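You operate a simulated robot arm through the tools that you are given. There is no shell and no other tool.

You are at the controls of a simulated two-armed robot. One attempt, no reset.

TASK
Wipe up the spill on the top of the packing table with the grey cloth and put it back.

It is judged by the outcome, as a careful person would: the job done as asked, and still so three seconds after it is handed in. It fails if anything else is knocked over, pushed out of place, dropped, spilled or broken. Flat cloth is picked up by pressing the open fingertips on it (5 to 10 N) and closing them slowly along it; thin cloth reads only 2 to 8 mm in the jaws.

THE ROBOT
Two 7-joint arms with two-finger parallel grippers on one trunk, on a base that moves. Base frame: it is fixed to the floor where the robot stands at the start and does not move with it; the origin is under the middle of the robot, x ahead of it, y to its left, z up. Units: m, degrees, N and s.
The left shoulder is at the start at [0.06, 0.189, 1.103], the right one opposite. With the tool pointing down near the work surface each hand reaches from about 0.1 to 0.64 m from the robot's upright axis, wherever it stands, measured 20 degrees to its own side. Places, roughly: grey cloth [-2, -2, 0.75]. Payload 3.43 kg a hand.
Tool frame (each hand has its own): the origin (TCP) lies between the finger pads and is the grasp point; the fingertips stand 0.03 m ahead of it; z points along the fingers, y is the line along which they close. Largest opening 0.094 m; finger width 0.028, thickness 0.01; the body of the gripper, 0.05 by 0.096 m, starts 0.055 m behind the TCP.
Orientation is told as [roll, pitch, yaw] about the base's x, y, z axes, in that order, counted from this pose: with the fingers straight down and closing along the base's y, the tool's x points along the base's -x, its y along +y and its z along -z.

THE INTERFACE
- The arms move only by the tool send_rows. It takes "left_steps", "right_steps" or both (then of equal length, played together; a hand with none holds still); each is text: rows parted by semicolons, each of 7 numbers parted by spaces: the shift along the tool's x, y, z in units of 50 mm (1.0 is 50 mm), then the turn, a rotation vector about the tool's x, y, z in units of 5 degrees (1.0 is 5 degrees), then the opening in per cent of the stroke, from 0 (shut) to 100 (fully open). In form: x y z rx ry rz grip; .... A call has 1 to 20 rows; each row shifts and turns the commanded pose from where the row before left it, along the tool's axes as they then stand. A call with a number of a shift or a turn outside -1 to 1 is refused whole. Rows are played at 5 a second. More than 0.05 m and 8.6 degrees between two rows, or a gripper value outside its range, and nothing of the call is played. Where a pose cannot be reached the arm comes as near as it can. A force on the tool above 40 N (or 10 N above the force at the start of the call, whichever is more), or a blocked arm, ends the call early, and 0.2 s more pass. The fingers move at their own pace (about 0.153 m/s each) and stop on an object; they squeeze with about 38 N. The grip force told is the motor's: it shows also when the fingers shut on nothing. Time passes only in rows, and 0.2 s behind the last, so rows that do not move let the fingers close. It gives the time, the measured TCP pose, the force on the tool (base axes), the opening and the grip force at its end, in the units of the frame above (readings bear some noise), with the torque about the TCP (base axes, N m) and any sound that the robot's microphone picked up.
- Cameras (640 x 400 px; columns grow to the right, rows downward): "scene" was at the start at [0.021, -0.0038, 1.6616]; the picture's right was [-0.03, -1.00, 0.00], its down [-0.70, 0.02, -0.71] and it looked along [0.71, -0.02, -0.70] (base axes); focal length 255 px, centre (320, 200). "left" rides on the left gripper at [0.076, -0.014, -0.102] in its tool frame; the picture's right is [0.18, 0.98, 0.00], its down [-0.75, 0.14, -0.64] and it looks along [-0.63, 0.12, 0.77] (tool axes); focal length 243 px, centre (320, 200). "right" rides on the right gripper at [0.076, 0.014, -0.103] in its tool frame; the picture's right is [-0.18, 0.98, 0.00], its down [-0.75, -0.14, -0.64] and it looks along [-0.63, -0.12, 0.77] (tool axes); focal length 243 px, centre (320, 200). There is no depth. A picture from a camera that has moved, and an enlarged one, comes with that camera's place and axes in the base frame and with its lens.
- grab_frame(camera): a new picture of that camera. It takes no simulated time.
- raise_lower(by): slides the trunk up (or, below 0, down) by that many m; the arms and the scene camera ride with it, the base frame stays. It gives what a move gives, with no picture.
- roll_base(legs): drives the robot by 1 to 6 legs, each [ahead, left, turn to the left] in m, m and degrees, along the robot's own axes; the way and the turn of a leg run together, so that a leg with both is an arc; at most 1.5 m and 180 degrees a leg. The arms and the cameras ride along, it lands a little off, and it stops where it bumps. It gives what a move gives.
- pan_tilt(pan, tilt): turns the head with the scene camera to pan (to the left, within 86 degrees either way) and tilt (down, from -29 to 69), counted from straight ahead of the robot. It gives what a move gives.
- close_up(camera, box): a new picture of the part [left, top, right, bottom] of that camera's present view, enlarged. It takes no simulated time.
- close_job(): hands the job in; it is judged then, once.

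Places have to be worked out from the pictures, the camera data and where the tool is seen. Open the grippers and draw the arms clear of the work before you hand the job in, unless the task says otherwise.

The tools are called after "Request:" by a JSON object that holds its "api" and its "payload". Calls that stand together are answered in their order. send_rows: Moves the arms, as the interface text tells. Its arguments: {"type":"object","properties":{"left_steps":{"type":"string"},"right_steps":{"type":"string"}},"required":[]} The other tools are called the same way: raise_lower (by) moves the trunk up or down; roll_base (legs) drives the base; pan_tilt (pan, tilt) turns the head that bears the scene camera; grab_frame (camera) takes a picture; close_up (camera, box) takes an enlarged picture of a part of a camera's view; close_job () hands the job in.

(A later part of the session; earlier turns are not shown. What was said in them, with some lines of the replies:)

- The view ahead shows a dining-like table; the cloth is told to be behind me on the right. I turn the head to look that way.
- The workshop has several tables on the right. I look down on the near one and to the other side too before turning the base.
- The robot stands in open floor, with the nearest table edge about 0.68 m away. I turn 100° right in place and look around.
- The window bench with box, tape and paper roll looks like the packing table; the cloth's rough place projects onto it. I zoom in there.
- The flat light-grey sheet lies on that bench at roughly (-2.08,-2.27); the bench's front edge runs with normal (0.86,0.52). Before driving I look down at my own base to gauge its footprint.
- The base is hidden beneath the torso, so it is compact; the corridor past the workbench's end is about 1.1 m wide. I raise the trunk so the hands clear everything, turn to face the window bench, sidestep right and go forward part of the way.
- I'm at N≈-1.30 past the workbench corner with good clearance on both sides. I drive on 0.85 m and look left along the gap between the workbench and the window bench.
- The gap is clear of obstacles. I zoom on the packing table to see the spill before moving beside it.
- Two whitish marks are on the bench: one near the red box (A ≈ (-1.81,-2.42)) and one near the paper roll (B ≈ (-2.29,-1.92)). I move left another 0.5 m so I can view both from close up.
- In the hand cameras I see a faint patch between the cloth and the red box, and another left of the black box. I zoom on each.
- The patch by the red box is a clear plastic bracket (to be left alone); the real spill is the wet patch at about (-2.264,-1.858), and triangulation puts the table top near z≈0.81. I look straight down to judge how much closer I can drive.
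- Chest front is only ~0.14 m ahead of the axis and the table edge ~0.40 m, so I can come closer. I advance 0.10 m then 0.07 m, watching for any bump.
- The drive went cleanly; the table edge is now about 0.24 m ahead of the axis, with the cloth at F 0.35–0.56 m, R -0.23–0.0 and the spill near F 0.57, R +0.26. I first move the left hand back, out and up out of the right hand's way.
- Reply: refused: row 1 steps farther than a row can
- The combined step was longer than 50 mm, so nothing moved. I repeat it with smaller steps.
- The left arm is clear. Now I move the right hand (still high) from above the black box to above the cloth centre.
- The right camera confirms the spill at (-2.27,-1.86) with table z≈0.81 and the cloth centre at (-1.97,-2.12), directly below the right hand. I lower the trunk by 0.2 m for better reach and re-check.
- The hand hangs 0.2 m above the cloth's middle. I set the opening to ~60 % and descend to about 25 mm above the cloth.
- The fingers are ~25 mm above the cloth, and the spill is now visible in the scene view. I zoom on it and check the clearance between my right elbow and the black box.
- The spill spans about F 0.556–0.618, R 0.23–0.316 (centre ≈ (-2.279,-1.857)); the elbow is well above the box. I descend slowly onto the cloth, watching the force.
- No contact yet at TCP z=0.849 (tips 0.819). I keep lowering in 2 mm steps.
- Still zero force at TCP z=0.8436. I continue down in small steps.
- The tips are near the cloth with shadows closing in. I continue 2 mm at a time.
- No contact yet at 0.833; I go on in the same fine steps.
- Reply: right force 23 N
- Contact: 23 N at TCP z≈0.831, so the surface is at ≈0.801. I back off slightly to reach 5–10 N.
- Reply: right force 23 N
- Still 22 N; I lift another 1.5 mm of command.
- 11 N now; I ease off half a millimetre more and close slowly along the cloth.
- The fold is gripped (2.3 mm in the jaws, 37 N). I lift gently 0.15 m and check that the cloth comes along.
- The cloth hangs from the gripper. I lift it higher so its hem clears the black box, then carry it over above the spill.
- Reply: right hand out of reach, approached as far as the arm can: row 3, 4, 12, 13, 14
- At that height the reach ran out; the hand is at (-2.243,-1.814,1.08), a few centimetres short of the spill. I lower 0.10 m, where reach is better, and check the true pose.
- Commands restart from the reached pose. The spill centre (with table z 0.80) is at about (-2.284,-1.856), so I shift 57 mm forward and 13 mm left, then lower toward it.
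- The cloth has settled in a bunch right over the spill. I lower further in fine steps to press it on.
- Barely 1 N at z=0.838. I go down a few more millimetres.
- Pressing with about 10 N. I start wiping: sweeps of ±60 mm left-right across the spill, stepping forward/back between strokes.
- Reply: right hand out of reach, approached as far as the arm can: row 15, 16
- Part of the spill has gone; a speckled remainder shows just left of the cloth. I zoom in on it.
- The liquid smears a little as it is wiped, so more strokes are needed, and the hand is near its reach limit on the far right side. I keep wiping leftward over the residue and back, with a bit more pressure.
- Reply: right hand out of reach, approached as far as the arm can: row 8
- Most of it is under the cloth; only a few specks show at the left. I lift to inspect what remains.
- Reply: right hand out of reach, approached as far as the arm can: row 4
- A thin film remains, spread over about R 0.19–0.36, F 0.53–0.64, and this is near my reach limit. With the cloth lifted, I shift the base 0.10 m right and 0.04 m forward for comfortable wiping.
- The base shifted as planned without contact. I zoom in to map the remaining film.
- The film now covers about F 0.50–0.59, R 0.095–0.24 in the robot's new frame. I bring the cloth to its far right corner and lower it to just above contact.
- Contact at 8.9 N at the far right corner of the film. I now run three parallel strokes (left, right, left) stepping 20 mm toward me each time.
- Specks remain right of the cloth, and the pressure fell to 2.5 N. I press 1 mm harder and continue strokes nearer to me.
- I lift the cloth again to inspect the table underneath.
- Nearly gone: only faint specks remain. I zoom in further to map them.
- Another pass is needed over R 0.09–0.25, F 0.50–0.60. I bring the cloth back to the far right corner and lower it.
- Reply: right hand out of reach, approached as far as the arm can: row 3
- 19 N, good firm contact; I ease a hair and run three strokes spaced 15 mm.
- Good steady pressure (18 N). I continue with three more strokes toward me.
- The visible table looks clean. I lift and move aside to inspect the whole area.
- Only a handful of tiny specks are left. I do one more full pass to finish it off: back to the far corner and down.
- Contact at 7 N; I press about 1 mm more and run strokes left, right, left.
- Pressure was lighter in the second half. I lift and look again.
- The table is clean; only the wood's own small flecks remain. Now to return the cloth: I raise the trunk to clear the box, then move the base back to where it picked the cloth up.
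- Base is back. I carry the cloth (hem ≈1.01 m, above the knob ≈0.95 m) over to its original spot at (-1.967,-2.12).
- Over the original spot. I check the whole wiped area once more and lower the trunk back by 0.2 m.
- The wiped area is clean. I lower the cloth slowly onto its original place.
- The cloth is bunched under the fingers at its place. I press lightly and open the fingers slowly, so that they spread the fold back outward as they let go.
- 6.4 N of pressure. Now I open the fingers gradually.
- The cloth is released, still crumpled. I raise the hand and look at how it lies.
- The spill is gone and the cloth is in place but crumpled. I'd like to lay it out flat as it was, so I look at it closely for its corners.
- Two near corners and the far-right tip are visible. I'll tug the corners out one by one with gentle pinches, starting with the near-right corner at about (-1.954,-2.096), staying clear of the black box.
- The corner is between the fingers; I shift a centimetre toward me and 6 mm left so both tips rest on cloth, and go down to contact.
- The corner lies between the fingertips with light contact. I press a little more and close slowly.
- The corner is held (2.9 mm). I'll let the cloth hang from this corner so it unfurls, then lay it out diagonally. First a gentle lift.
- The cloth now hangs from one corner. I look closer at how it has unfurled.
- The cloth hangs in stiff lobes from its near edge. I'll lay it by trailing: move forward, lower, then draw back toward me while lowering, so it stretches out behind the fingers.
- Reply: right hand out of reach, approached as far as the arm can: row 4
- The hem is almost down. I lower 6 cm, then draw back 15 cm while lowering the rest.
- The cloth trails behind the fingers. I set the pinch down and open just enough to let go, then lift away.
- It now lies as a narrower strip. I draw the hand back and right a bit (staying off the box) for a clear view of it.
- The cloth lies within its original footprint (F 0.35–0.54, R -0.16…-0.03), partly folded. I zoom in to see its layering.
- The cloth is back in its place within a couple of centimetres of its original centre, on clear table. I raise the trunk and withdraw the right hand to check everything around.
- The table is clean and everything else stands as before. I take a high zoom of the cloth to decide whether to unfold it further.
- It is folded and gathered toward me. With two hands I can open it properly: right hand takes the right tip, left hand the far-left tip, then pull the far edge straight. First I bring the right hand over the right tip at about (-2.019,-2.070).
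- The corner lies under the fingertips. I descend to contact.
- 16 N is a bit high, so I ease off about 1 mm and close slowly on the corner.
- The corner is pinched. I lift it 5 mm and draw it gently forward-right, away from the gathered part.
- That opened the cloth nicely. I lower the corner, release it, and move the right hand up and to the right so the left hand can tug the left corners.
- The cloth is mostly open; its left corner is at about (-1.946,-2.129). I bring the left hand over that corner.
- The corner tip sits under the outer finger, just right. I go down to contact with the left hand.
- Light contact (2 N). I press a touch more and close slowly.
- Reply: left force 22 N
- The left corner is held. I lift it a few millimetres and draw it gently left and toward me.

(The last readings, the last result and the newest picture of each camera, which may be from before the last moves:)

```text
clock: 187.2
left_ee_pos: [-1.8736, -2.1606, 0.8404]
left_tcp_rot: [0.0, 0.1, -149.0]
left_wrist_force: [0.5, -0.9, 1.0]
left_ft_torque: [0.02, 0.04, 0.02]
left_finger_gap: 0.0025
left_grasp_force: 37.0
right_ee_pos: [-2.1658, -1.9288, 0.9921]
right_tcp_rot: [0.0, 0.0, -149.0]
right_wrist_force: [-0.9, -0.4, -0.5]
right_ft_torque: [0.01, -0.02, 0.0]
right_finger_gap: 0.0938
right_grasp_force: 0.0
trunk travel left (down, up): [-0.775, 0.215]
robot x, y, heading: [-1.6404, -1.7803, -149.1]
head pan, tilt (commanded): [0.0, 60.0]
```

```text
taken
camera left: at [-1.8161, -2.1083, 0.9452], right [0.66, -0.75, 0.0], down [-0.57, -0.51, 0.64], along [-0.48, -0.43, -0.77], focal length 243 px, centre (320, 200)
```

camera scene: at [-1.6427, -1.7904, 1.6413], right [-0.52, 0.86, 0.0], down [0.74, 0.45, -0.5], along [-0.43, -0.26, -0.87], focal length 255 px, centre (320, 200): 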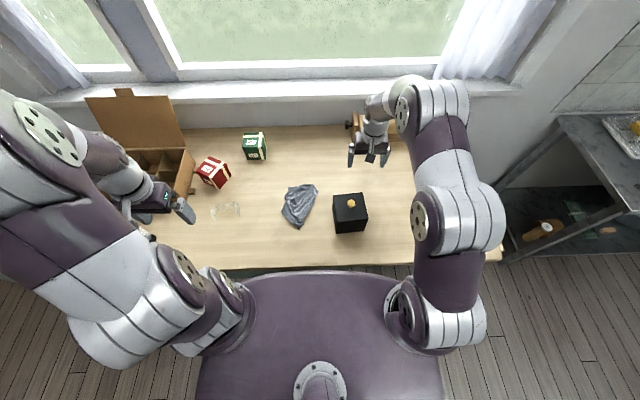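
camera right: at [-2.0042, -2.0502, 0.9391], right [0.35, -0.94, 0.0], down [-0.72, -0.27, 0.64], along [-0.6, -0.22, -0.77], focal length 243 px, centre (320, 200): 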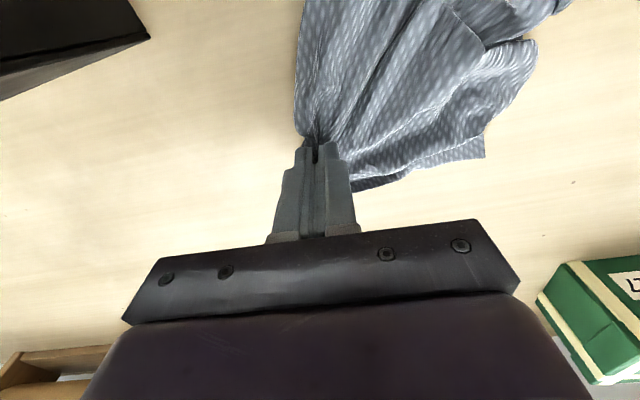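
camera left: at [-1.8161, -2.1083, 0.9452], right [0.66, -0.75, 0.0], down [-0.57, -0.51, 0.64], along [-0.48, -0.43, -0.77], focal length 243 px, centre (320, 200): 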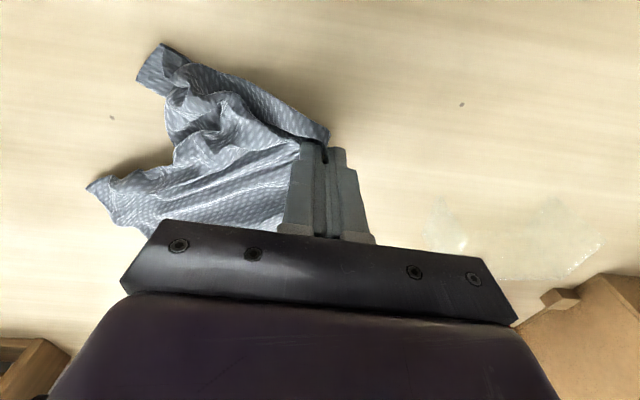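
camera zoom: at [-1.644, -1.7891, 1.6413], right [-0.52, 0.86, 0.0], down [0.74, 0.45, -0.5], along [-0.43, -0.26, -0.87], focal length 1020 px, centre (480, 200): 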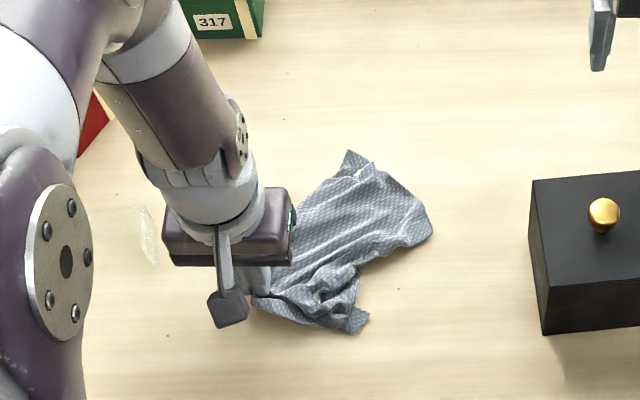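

It opens further. I set this corner down, release and lift the left hand away to look again.

Request:
{"api": "send_rows", "payload": {"left_steps": "0 0 0.1 0 0 0 0; 0 0 0 0 0 0 12; 0 0 0 0 0 0 25; 0 0 0 0 0 0 30; 0 0 -0.4 0 0 0 35; 0 0 -0.8 0 0 0 60; 0 0 -0.8 0 0 0 100; 0 0 -0.8 0 0 0 100; 0 0 -0.8 0 0 0 100; 0.5 0.6 -0.4 0 0 0 100; 0.6 0.7 -0.3 0 0 0 100; 0.6 0.7 0 0 0 0 100; 0.3 0.6 0 0 0 0 100; 0 0 0 0 0 0 100"}}

Request:
{"api": "close_up", "payload": {"camera": "scene", "box": [230, 150, 350, 250]}}

Request:
{"api": "grab_frame", "payload": {"camera": "scene"}}

```text
clock: 190.2
left_ee_pos: [-1.72, -2.2187, 1.0506]
left_tcp_rot: [0.0, 0.1, -149.1]
left_wrist_force: [0.1, 0.2, 0.6]
left_ft_torque: [-0.02, -0.01, 0.01]
left_finger_gap: 0.094
left_grasp_force: 0.0
right_ee_pos: [-2.1662, -1.9275, 0.9933]
right_tcp_rot: [-0.1, 0.0, -149.0]
right_wrist_force: [1.2, -0.5, -0.8]
right_ft_torque: [0.01, 0.03, -0.02]
right_finger_gap: 0.0937
right_grasp_force: 0.0
trunk travel left (down, up): [-0.775, 0.215]
robot x, y, heading: [-1.6368, -1.7849, -148.9]
head pan, tilt (commanded): [0.0, 60.0]
```

```text
4.00 times, centred on (290, 200) of scene
camera zoom: at [-1.6437, -1.7887, 1.6413], right [-0.52, 0.86, 0.0], down [0.74, 0.45, -0.5], along [-0.43, -0.26, -0.87], focal length 1020 px, centre (440, 200)
```

zoom: 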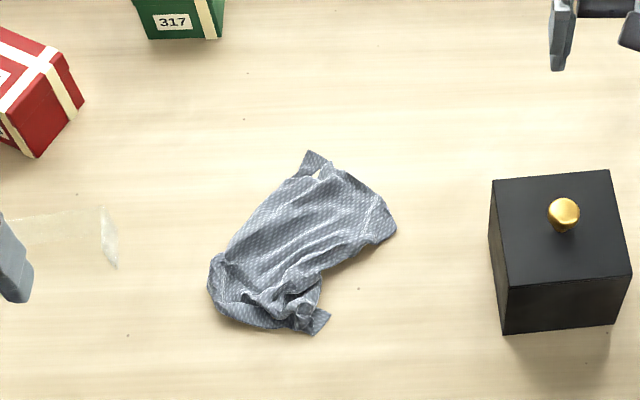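

```text
taken
camera scene: at [-1.6437, -1.7887, 1.6413], right [-0.52, 0.86, 0.0], down [0.74, 0.45, -0.5], along [-0.43, -0.26, -0.87], focal length 255 px, centre (320, 200)
```

scene: 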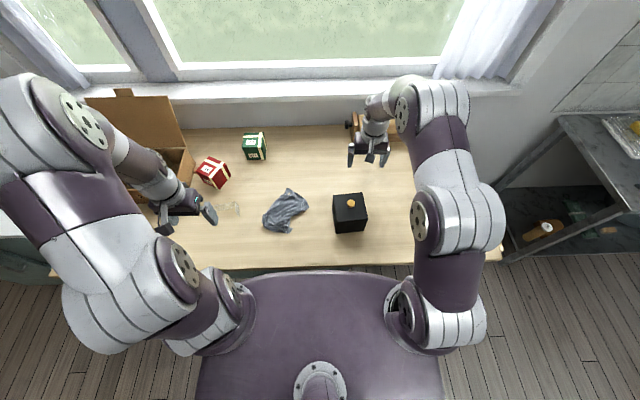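

The cloth's centre now matches its original spot and most of it is spread. One more tug: the near-right tip at about (-1.898,-2.067) with the right hand, going around the box.

Request:
{"api": "send_rows", "payload": {"right_steps": "0 0.87 0 0 0 0 60; 0 0.87 0 0 0 0 30; 0 0.87 0 0 0 0 30; 0 0.87 0 0 0 0 30; 0 0.87 0 0 0 0 30; 0 0.9 0 0 0 0 30; 0.83 0 0 0 0 0 30; 0.83 0 0 0 0 0 30; 0.83 0 0 0 0 0 30; 0.83 0 0 0 0 0 30; 0 0 0.7 0 0 0 30; 0 0 0.7 0 0 0 30; 0 0 0.7 0 0 0 30; 0 0 0.4 0 0 0 30; 0 0 0 0 0 0 30"}}

Request:
{"api": "close_up", "payload": {"camera": "right", "box": [200, 60, 440, 210]}}

```text
clock: 193.4
left_ee_pos: [-1.7203, -2.2189, 1.0498]
left_tcp_rot: [0.0, -0.1, -149.0]
left_wrist_force: [0.7, 0.2, 1.0]
left_ft_torque: [0.0, -0.01, 0.02]
left_finger_gap: 0.0939
left_grasp_force: 0.1
right_ee_pos: [-1.8815, -2.0541, 0.8615]
right_tcp_rot: [0.0, 0.0, -149.0]
right_wrist_force: [-1.0, -0.1, 0.5]
right_ft_torque: [0.01, 0.02, 0.03]
right_finger_gap: 0.0281
right_grasp_force: 0.0
right hand out of reach, approached as far as the arm can: row 6
trunk travel left (down, up): [-0.775, 0.215]
robot x, y, heading: [-1.637, -1.7826, -149.2]
head pan, tilt (commanded): [0.0, 60.0]
```

```text
2.67 times, centred on (320, 135) of right
camera zoom: at [-1.8082, -2.0283, 0.9634], right [0.35, -0.94, 0.0], down [-0.72, -0.27, 0.64], along [-0.6, -0.22, -0.77], focal length 647 px, centre (320, 373)
```

zoom: 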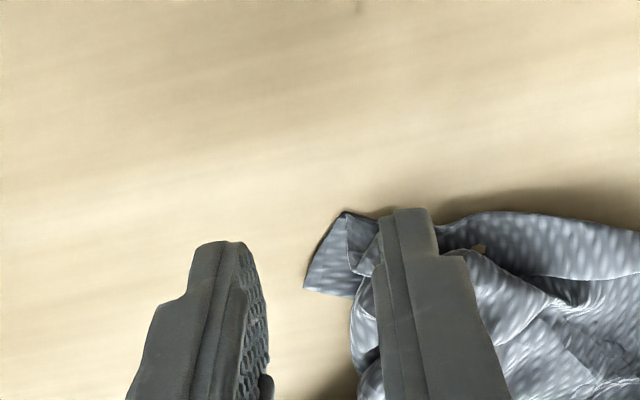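

I shift 14 mm forward and narrow the opening so the tips meet the flap, then go down.

Request:
{"api": "send_rows", "payload": {"right_steps": "-0.29 0.1 0 0 0 0 24; 0 0 0.3 0 0 0 24; 0 0 0.14 0 0 0 24; 0 0 0.06 0 0 0 24; 0 0 0.04 0 0 0 24; 0 0 0 0 0 0 24"}}

Request:
{"api": "close_up", "payload": {"camera": "right", "box": [200, 60, 440, 210]}}

```text
clock: 194.8
left_ee_pos: [-1.7201, -2.2197, 1.0503]
left_tcp_rot: [0.0, 0.1, -148.9]
left_wrist_force: [0.0, 0.0, 0.0]
left_ft_torque: [0.0, 0.03, 0.0]
left_finger_gap: 0.0941
left_grasp_force: 0.1
right_ee_pos: [-1.8909, -2.0652, 0.8341]
right_tcp_rot: [0.0, 0.0, -149.0]
right_wrist_force: [0.0, -0.9, 0.9]
right_ft_torque: [-0.03, -0.01, 0.02]
right_finger_gap: 0.0225
right_grasp_force: 0.5
trunk travel left (down, up): [-0.775, 0.215]
robot x, y, heading: [-1.6362, -1.7838, -149.0]
head pan, tilt (commanded): [0.0, 60.0]
```

```text
2.67 times, centred on (320, 135) of right
camera zoom: at [-1.8179, -2.0392, 0.9366], right [0.35, -0.94, 0.0], down [-0.72, -0.27, 0.64], along [-0.6, -0.22, -0.77], focal length 647 px, centre (320, 373)
```

zoom: 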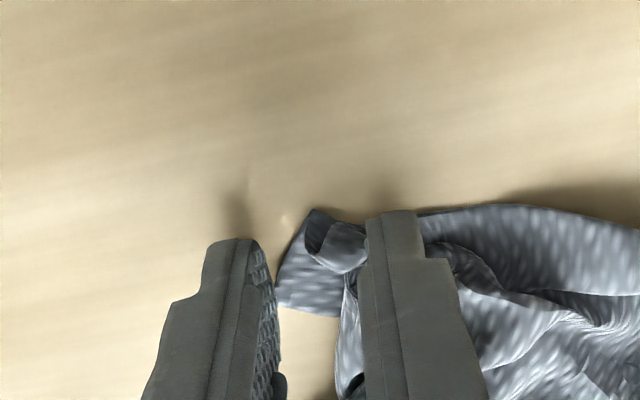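

The flap lies between the fingers. I nudge 6 mm forward, press lightly and close.

Request:
{"api": "send_rows", "payload": {"right_steps": "-0.13 0 0 0 0 0 24; 0 0 0.05 0 0 0 24; 0 0 0 0 0 0 21; 0 0 0 0 0 0 18; 0 0 0 0 0 0 15; 0 0 0 0 0 0 12; 0 0 0 0 0 0 9; 0 0 0 0 0 0 6; 0 0 0 0 0 0 3; 0 0 0 0 0 0 0; 0 0 0 0 0 0 0"}}

Request:
{"api": "close_up", "payload": {"camera": "right", "box": [200, 60, 440, 210]}}

```text
clock: 197.2
left_ee_pos: [-1.7208, -2.2192, 1.0488]
left_tcp_rot: [0.0, 0.1, -149.0]
left_wrist_force: [0.7, 0.0, 0.1]
left_ft_torque: [0.0, 0.0, -0.01]
left_finger_gap: 0.094
left_grasp_force: 0.1
right_ee_pos: [-1.8964, -2.069, 0.8324]
right_tcp_rot: [0.0, 0.0, -149.0]
right_wrist_force: [0.5, -0.7, 2.0]
right_ft_torque: [-0.03, -0.01, 0.0]
right_finger_gap: 0.0022
right_grasp_force: 36.5
trunk travel left (down, up): [-0.775, 0.215]
robot x, y, heading: [-1.6348, -1.787, -149.1]
head pan, tilt (commanded): [0.0, 60.0]
```

```text
2.67 times, centred on (320, 135) of right
camera zoom: at [-1.8228, -2.0433, 0.9347], right [0.35, -0.94, 0.0], down [-0.72, -0.27, 0.64], along [-0.6, -0.22, -0.77], focal length 647 px, centre (320, 373)
```

zoom: 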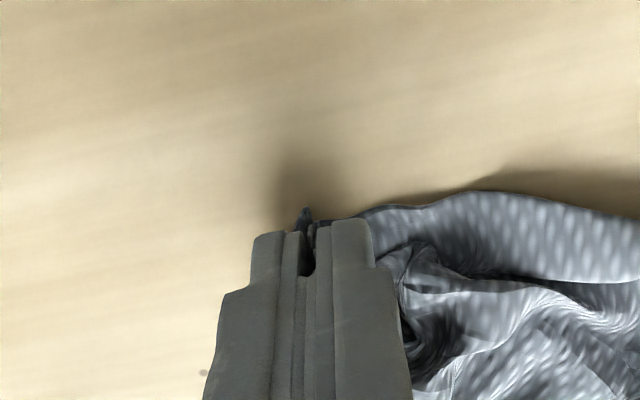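

The flap is held. I lift a few millimetres and draw it to the right by 7 cm (stopping well short of the box).

Request:
{"api": "send_rows", "payload": {"right_steps": "0 0 -0.14 0 0 0 0; 0 -0.35 0 0 0 0 0; 0 -0.35 0 0 0 0 0; 0 -0.35 0 0 0 0 0; 0 -0.35 0 0 0 0 0; 0 0 0 0 0 0 0"}}

Request:
{"api": "close_up", "payload": {"camera": "scene", "box": [230, 150, 350, 250]}}

Request:
{"api": "grab_frame", "payload": {"camera": "right"}}

```text
clock: 198.6
left_ee_pos: [-1.7198, -2.2198, 1.0498]
left_tcp_rot: [0.0, 0.0, -149.0]
left_wrist_force: [0.0, 0.0, 0.0]
left_ft_torque: [0.01, -0.01, 0.04]
left_finger_gap: 0.094
left_grasp_force: 0.1
right_ee_pos: [-1.9322, -2.0082, 0.8387]
right_tcp_rot: [-0.2, 0.0, -149.0]
right_wrist_force: [0.0, -0.3, -0.1]
right_ft_torque: [0.01, 0.02, 0.03]
right_finger_gap: 0.0019
right_grasp_force: 36.7
trunk travel left (down, up): [-0.775, 0.215]
robot x, y, heading: [-1.638, -1.7838, -148.8]
head pan, tilt (commanded): [0.0, 60.0]
```

```text
4.00 times, centred on (290, 200) of scene
camera zoom: at [-1.6429, -1.7898, 1.6413], right [-0.52, 0.86, 0.0], down [0.74, 0.45, -0.5], along [-0.43, -0.26, -0.87], focal length 1020 px, centre (440, 200)
```

zoom: 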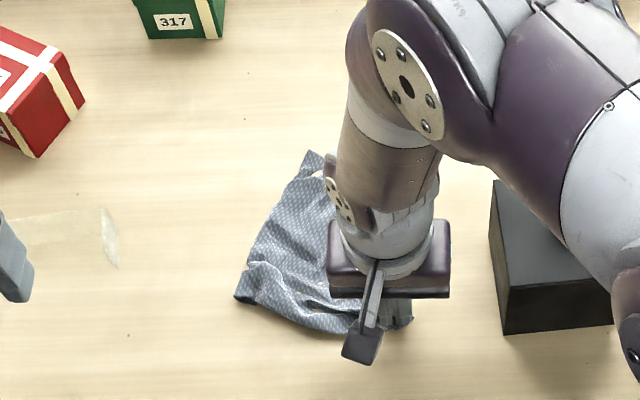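

```text
taken
camera right: at [-1.859, -1.9824, 0.9422], right [0.35, -0.94, 0.0], down [-0.72, -0.27, 0.64], along [-0.6, -0.22, -0.77], focal length 243 px, centre (320, 200)
```

right: 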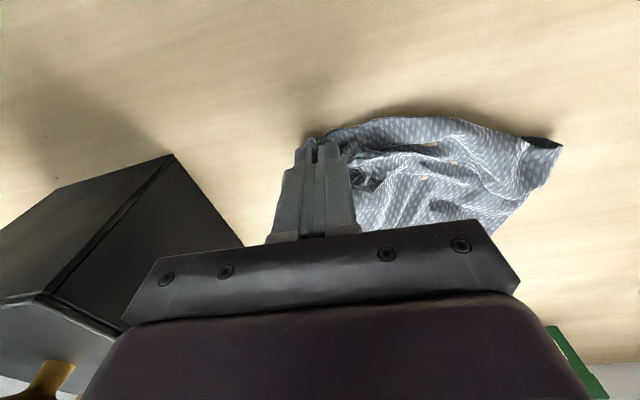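

The cloth is now nearly its full shape. I set the corner down, release and lift straight up, then withdraw toward me.

Request:
{"api": "send_rows", "payload": {"right_steps": "0 0 0.1 0 0 0 0; 0 0 0 0 0 0 10; 0 0 0 0 0 0 20; 0 0 0 0 0 0 25; 0 0 -0.4 0 0 0 25; 0 0 -0.8 0 0 0 30; 0 0 -0.8 0 0 0 30; 0 0 -0.8 0 0 0 30; 0 0 -0.8 0 0 0 30; 0 0 -0.8 0 0 0 30; 0.6 0 -0.3 0 0 0 60; 0.7 0 0 0 0 0 60; 0.7 0 0 0 0 0 100; 0 0 0 0 0 0 100"}}

Request:
{"api": "raise_lower", "payload": {"by": 0.2}}

Request:
{"api": "send_rows", "payload": {"right_steps": "0 -0.9 0 0 0 0 100; 0 -0.9 0 0 0 0 100; 0 -0.9 0 0 0 0 100; 0 -0.9 0 0 0 0 100; 0 -0.9 0 0 0 0 100; 0 0 0 0 0 0 100"}}

Request:
{"api": "grab_frame", "payload": {"camera": "scene"}}

Request:
{"api": "close_up", "payload": {"camera": "scene", "box": [230, 170, 350, 270]}}

```text
clock: 201.6
left_ee_pos: [-1.7217, -2.2198, 1.0499]
left_tcp_rot: [0.0, 0.1, -149.0]
left_wrist_force: [-0.3, -0.7, -0.3]
left_ft_torque: [0.01, -0.01, 0.0]
left_finger_gap: 0.0941
left_grasp_force: 0.0
right_ee_pos: [-1.8487, -1.9551, 1.0707]
right_tcp_rot: [0.0, -0.1, -148.9]
right_wrist_force: [-0.5, 0.0, 0.6]
right_ft_torque: [-0.02, 0.01, -0.04]
right_finger_gap: 0.0941
right_grasp_force: 0.0
trunk travel left (down, up): [-0.775, 0.215]
robot x, y, heading: [-1.6342, -1.7815, -148.8]
head pan, tilt (commanded): [0.0, 60.0]
```

```text
clock: 203.8
left_ee_pos: [-1.7208, -2.2192, 1.2495]
left_tcp_rot: [0.0, 0.1, -149.0]
left_wrist_force: [-0.3, -1.2, 0.4]
left_ft_torque: [-0.01, -0.01, -0.02]
left_finger_gap: 0.0939
left_grasp_force: 0.1
right_ee_pos: [-1.8489, -1.9573, 1.27]
right_tcp_rot: [-0.1, 0.0, -149.1]
right_wrist_force: [-1.2, 0.4, -0.3]
right_ft_torque: [0.01, 0.02, 0.02]
right_finger_gap: 0.0937
right_grasp_force: 0.1
trunk travel left (down, up): [-0.975, 0.015]
robot x, y, heading: [-1.6354, -1.7815, -149.3]
head pan, tilt (commanded): [0.0, 60.0]
```

```text
clock: 205.2
left_ee_pos: [-1.7201, -2.2203, 1.2497]
left_tcp_rot: [0.0, 0.1, -148.9]
left_wrist_force: [-0.3, -0.6, -0.1]
left_ft_torque: [0.0, 0.0, 0.0]
left_finger_gap: 0.094
left_grasp_force: 0.1
right_ee_pos: [-1.9633, -1.7647, 1.2721]
right_tcp_rot: [0.0, 0.0, -149.0]
right_wrist_force: [-0.1, 0.7, -0.1]
right_ft_torque: [-0.01, -0.01, -0.02]
right_finger_gap: 0.094
right_grasp_force: 0.1
trunk travel left (down, up): [-0.975, 0.015]
robot x, y, heading: [-1.6344, -1.7861, -148.9]
head pan, tilt (commanded): [0.0, 60.0]
```

```text
taken
camera scene: at [-1.6429, -1.7903, 1.8413], right [-0.52, 0.86, 0.0], down [0.74, 0.45, -0.5], along [-0.43, -0.26, -0.87], focal length 255 px, centre (320, 200)
```

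scene: 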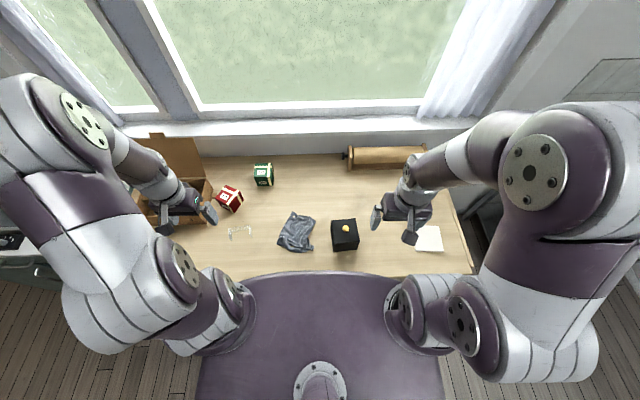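

```text
4.00 times, centred on (290, 220) of scene
camera zoom: at [-1.6429, -1.7903, 1.8413], right [-0.52, 0.86, 0.0], down [0.74, 0.45, -0.5], along [-0.43, -0.26, -0.87], focal length 1020 px, centre (440, 120)
```

zoom: 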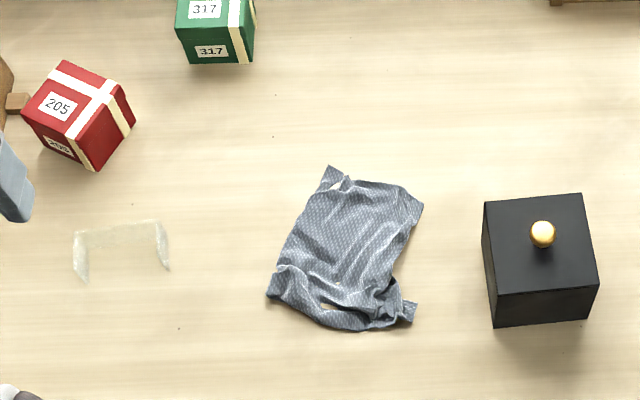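

The cloth now lies spread out, centred within about 2 cm of its original place, and nothing else has moved. I back the base off 0.17 m to draw the arms clear and take final checks.

Request:
{"api": "roll_base", "payload": {"legs": [[-0.17, 0, 0]]}}

Request:
{"api": "pan_tilt", "payload": {"pan": 0, "tilt": 50}}

Request:
{"api": "grab_frame", "payload": {"camera": "scene"}}

Request:
{"api": "close_up", "payload": {"camera": "scene", "box": [220, 170, 460, 300]}}

Request:
{"api": "grab_frame", "payload": {"camera": "right"}}

Request:
{"api": "grab_frame", "payload": {"camera": "left"}}

```text
clock: 206.7
left_ee_pos: [-1.5821, -2.136, 1.2488]
left_tcp_rot: [-0.1, 0.2, -148.9]
left_wrist_force: [-0.3, -0.9, -0.2]
left_ft_torque: [0.0, -0.07, 0.01]
left_finger_gap: 0.094
left_grasp_force: 0.1
right_ee_pos: [-1.8261, -1.6822, 1.2711]
right_tcp_rot: [0.0, 0.3, -148.9]
right_wrist_force: [0.2, -0.1, 0.3]
right_ft_torque: [-0.02, -0.01, 0.01]
right_finger_gap: 0.094
right_grasp_force: 0.1
trunk travel left (down, up): [-0.975, 0.015]
robot x, y, heading: [-1.4986, -1.6951, -149.0]
head pan, tilt (commanded): [0.0, 60.0]
```

```text
clock: 207.4
left_ee_pos: [-1.5792, -2.1341, 1.2502]
left_tcp_rot: [0.0, 0.0, -148.9]
left_wrist_force: [-0.9, 0.5, -0.2]
left_ft_torque: [-0.01, 0.01, 0.0]
left_finger_gap: 0.0943
left_grasp_force: 0.1
right_ee_pos: [-1.8233, -1.6804, 1.2724]
right_tcp_rot: [0.0, -0.1, -148.9]
right_wrist_force: [-0.5, 0.8, -0.1]
right_ft_torque: [0.03, 0.0, 0.0]
right_finger_gap: 0.0938
right_grasp_force: 0.0
trunk travel left (down, up): [-0.975, 0.015]
robot x, y, heading: [-1.4984, -1.701, -149.2]
head pan, tilt (commanded): [0.0, 50.0]
```

```text
taken
camera scene: at [-1.511, -1.7098, 1.8538], right [-0.52, 0.86, 0.0], down [0.66, 0.4, -0.64], along [-0.55, -0.33, -0.77], focal length 255 px, centre (320, 200)
```

scene: 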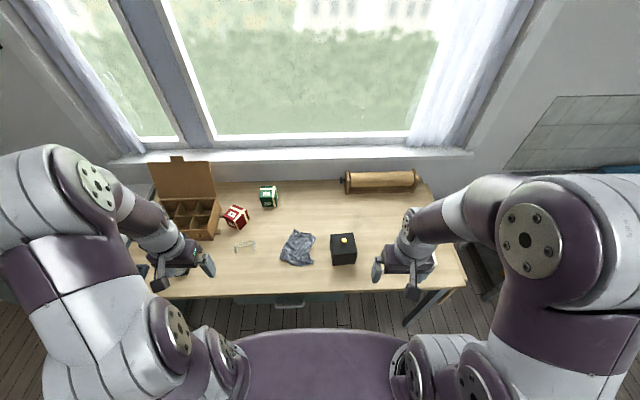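

```text
2.67 times, centred on (340, 235) of scene
camera zoom: at [-1.511, -1.7098, 1.8538], right [-0.52, 0.86, 0.0], down [0.66, 0.4, -0.64], along [-0.55, -0.33, -0.77], focal length 680 px, centre (267, 107)
```

zoom: 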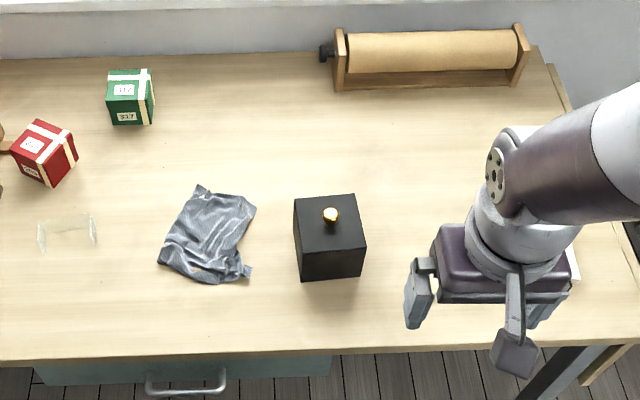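

```text
taken
camera right: at [-1.7507, -1.6544, 1.3746], right [0.35, -0.94, 0.0], down [-0.72, -0.27, 0.64], along [-0.6, -0.22, -0.77], focal length 243 px, centre (320, 200)
```

right: 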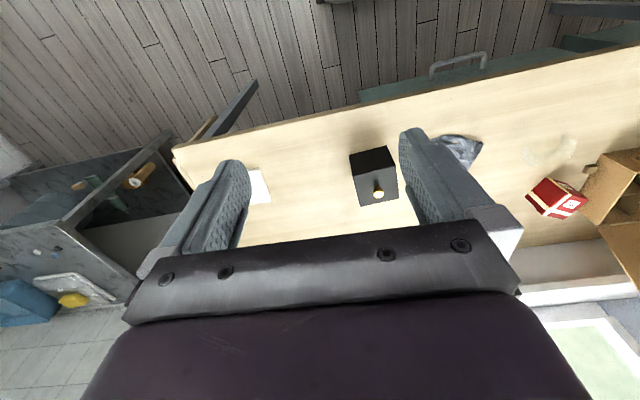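

```text
taken
camera left: at [-1.5206, -2.0825, 1.3544], right [0.66, -0.75, 0.0], down [-0.57, -0.51, 0.64], along [-0.48, -0.43, -0.77], focal length 243 px, centre (320, 200)
```

left: 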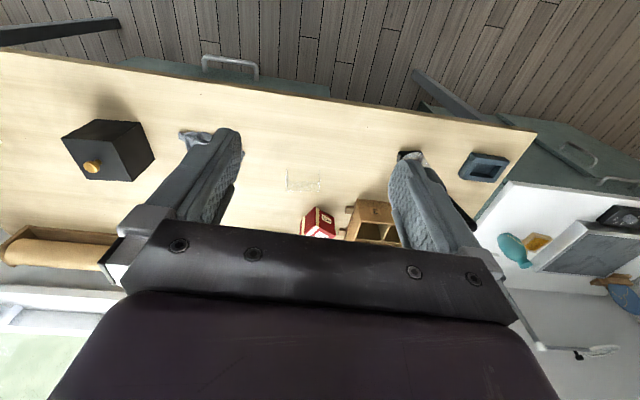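

All items stand where they were. A last zoom on the formerly wet area and on the left end of the table before handing in.

Request:
{"api": "close_up", "payload": {"camera": "scene", "box": [330, 185, 430, 247]}}

Request:
{"api": "close_up", "payload": {"camera": "left", "box": [380, 130, 560, 242]}}

```text
6.40 times, centred on (380, 216) of scene
camera zoom: at [-1.511, -1.7098, 1.8538], right [-0.52, 0.86, 0.0], down [0.66, 0.4, -0.64], along [-0.55, -0.33, -0.77], focal length 1632 px, centre (-64, 98)
```

zoom: 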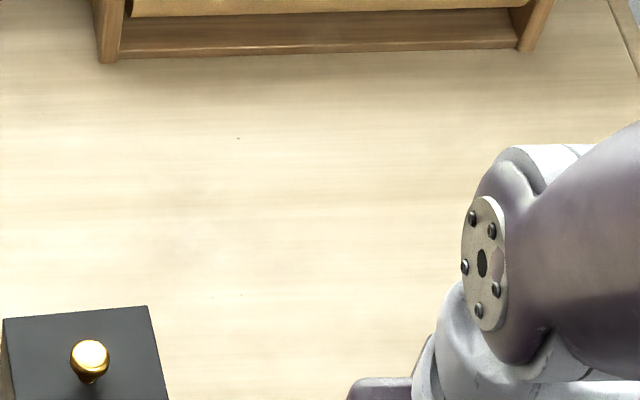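

```text
3.56 times, centred on (470, 186) of left
camera zoom: at [-1.5206, -2.0825, 1.3544], right [0.66, -0.75, 0.0], down [-0.57, -0.51, 0.64], along [-0.48, -0.43, -0.77], focal length 863 px, centre (-213, 250)
```

zoom: 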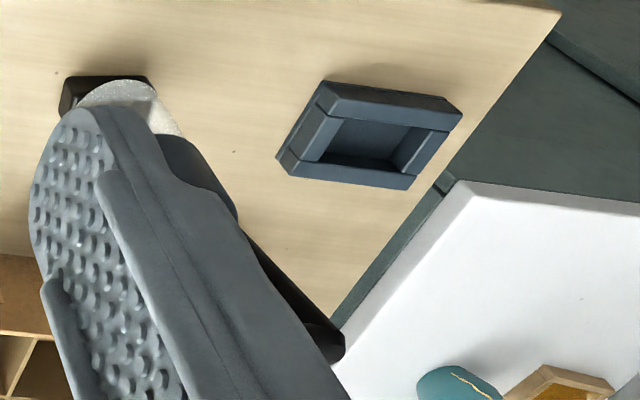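

The spill is fully wiped, the cloth lies spread at its original place, everything else is standing undisturbed, both grippers are open and clear. I hand the job in.

Request:
{"api": "close_job", "payload": {}}

```text
The job is handed in.
```

The spill is wiped up and the grey cloth is back in its place on the packing table. In the last close-ups the table top showed only the wood's own small flecks where the spill had been.

- **Cloth:** it lies within about 2 cm of its original centre. It is mostly spread out but still a little wrinkled, not as flat as at the start.
- **Other items:** I saw nothing moved, tipped or dropped. That includes the black box, the clear plastic bracket, the gift boxes, the white tile and the paper roll.
- **Robot:** both grippers are open and the trunk is raised. The base is backed off from the table by 0.17 m.
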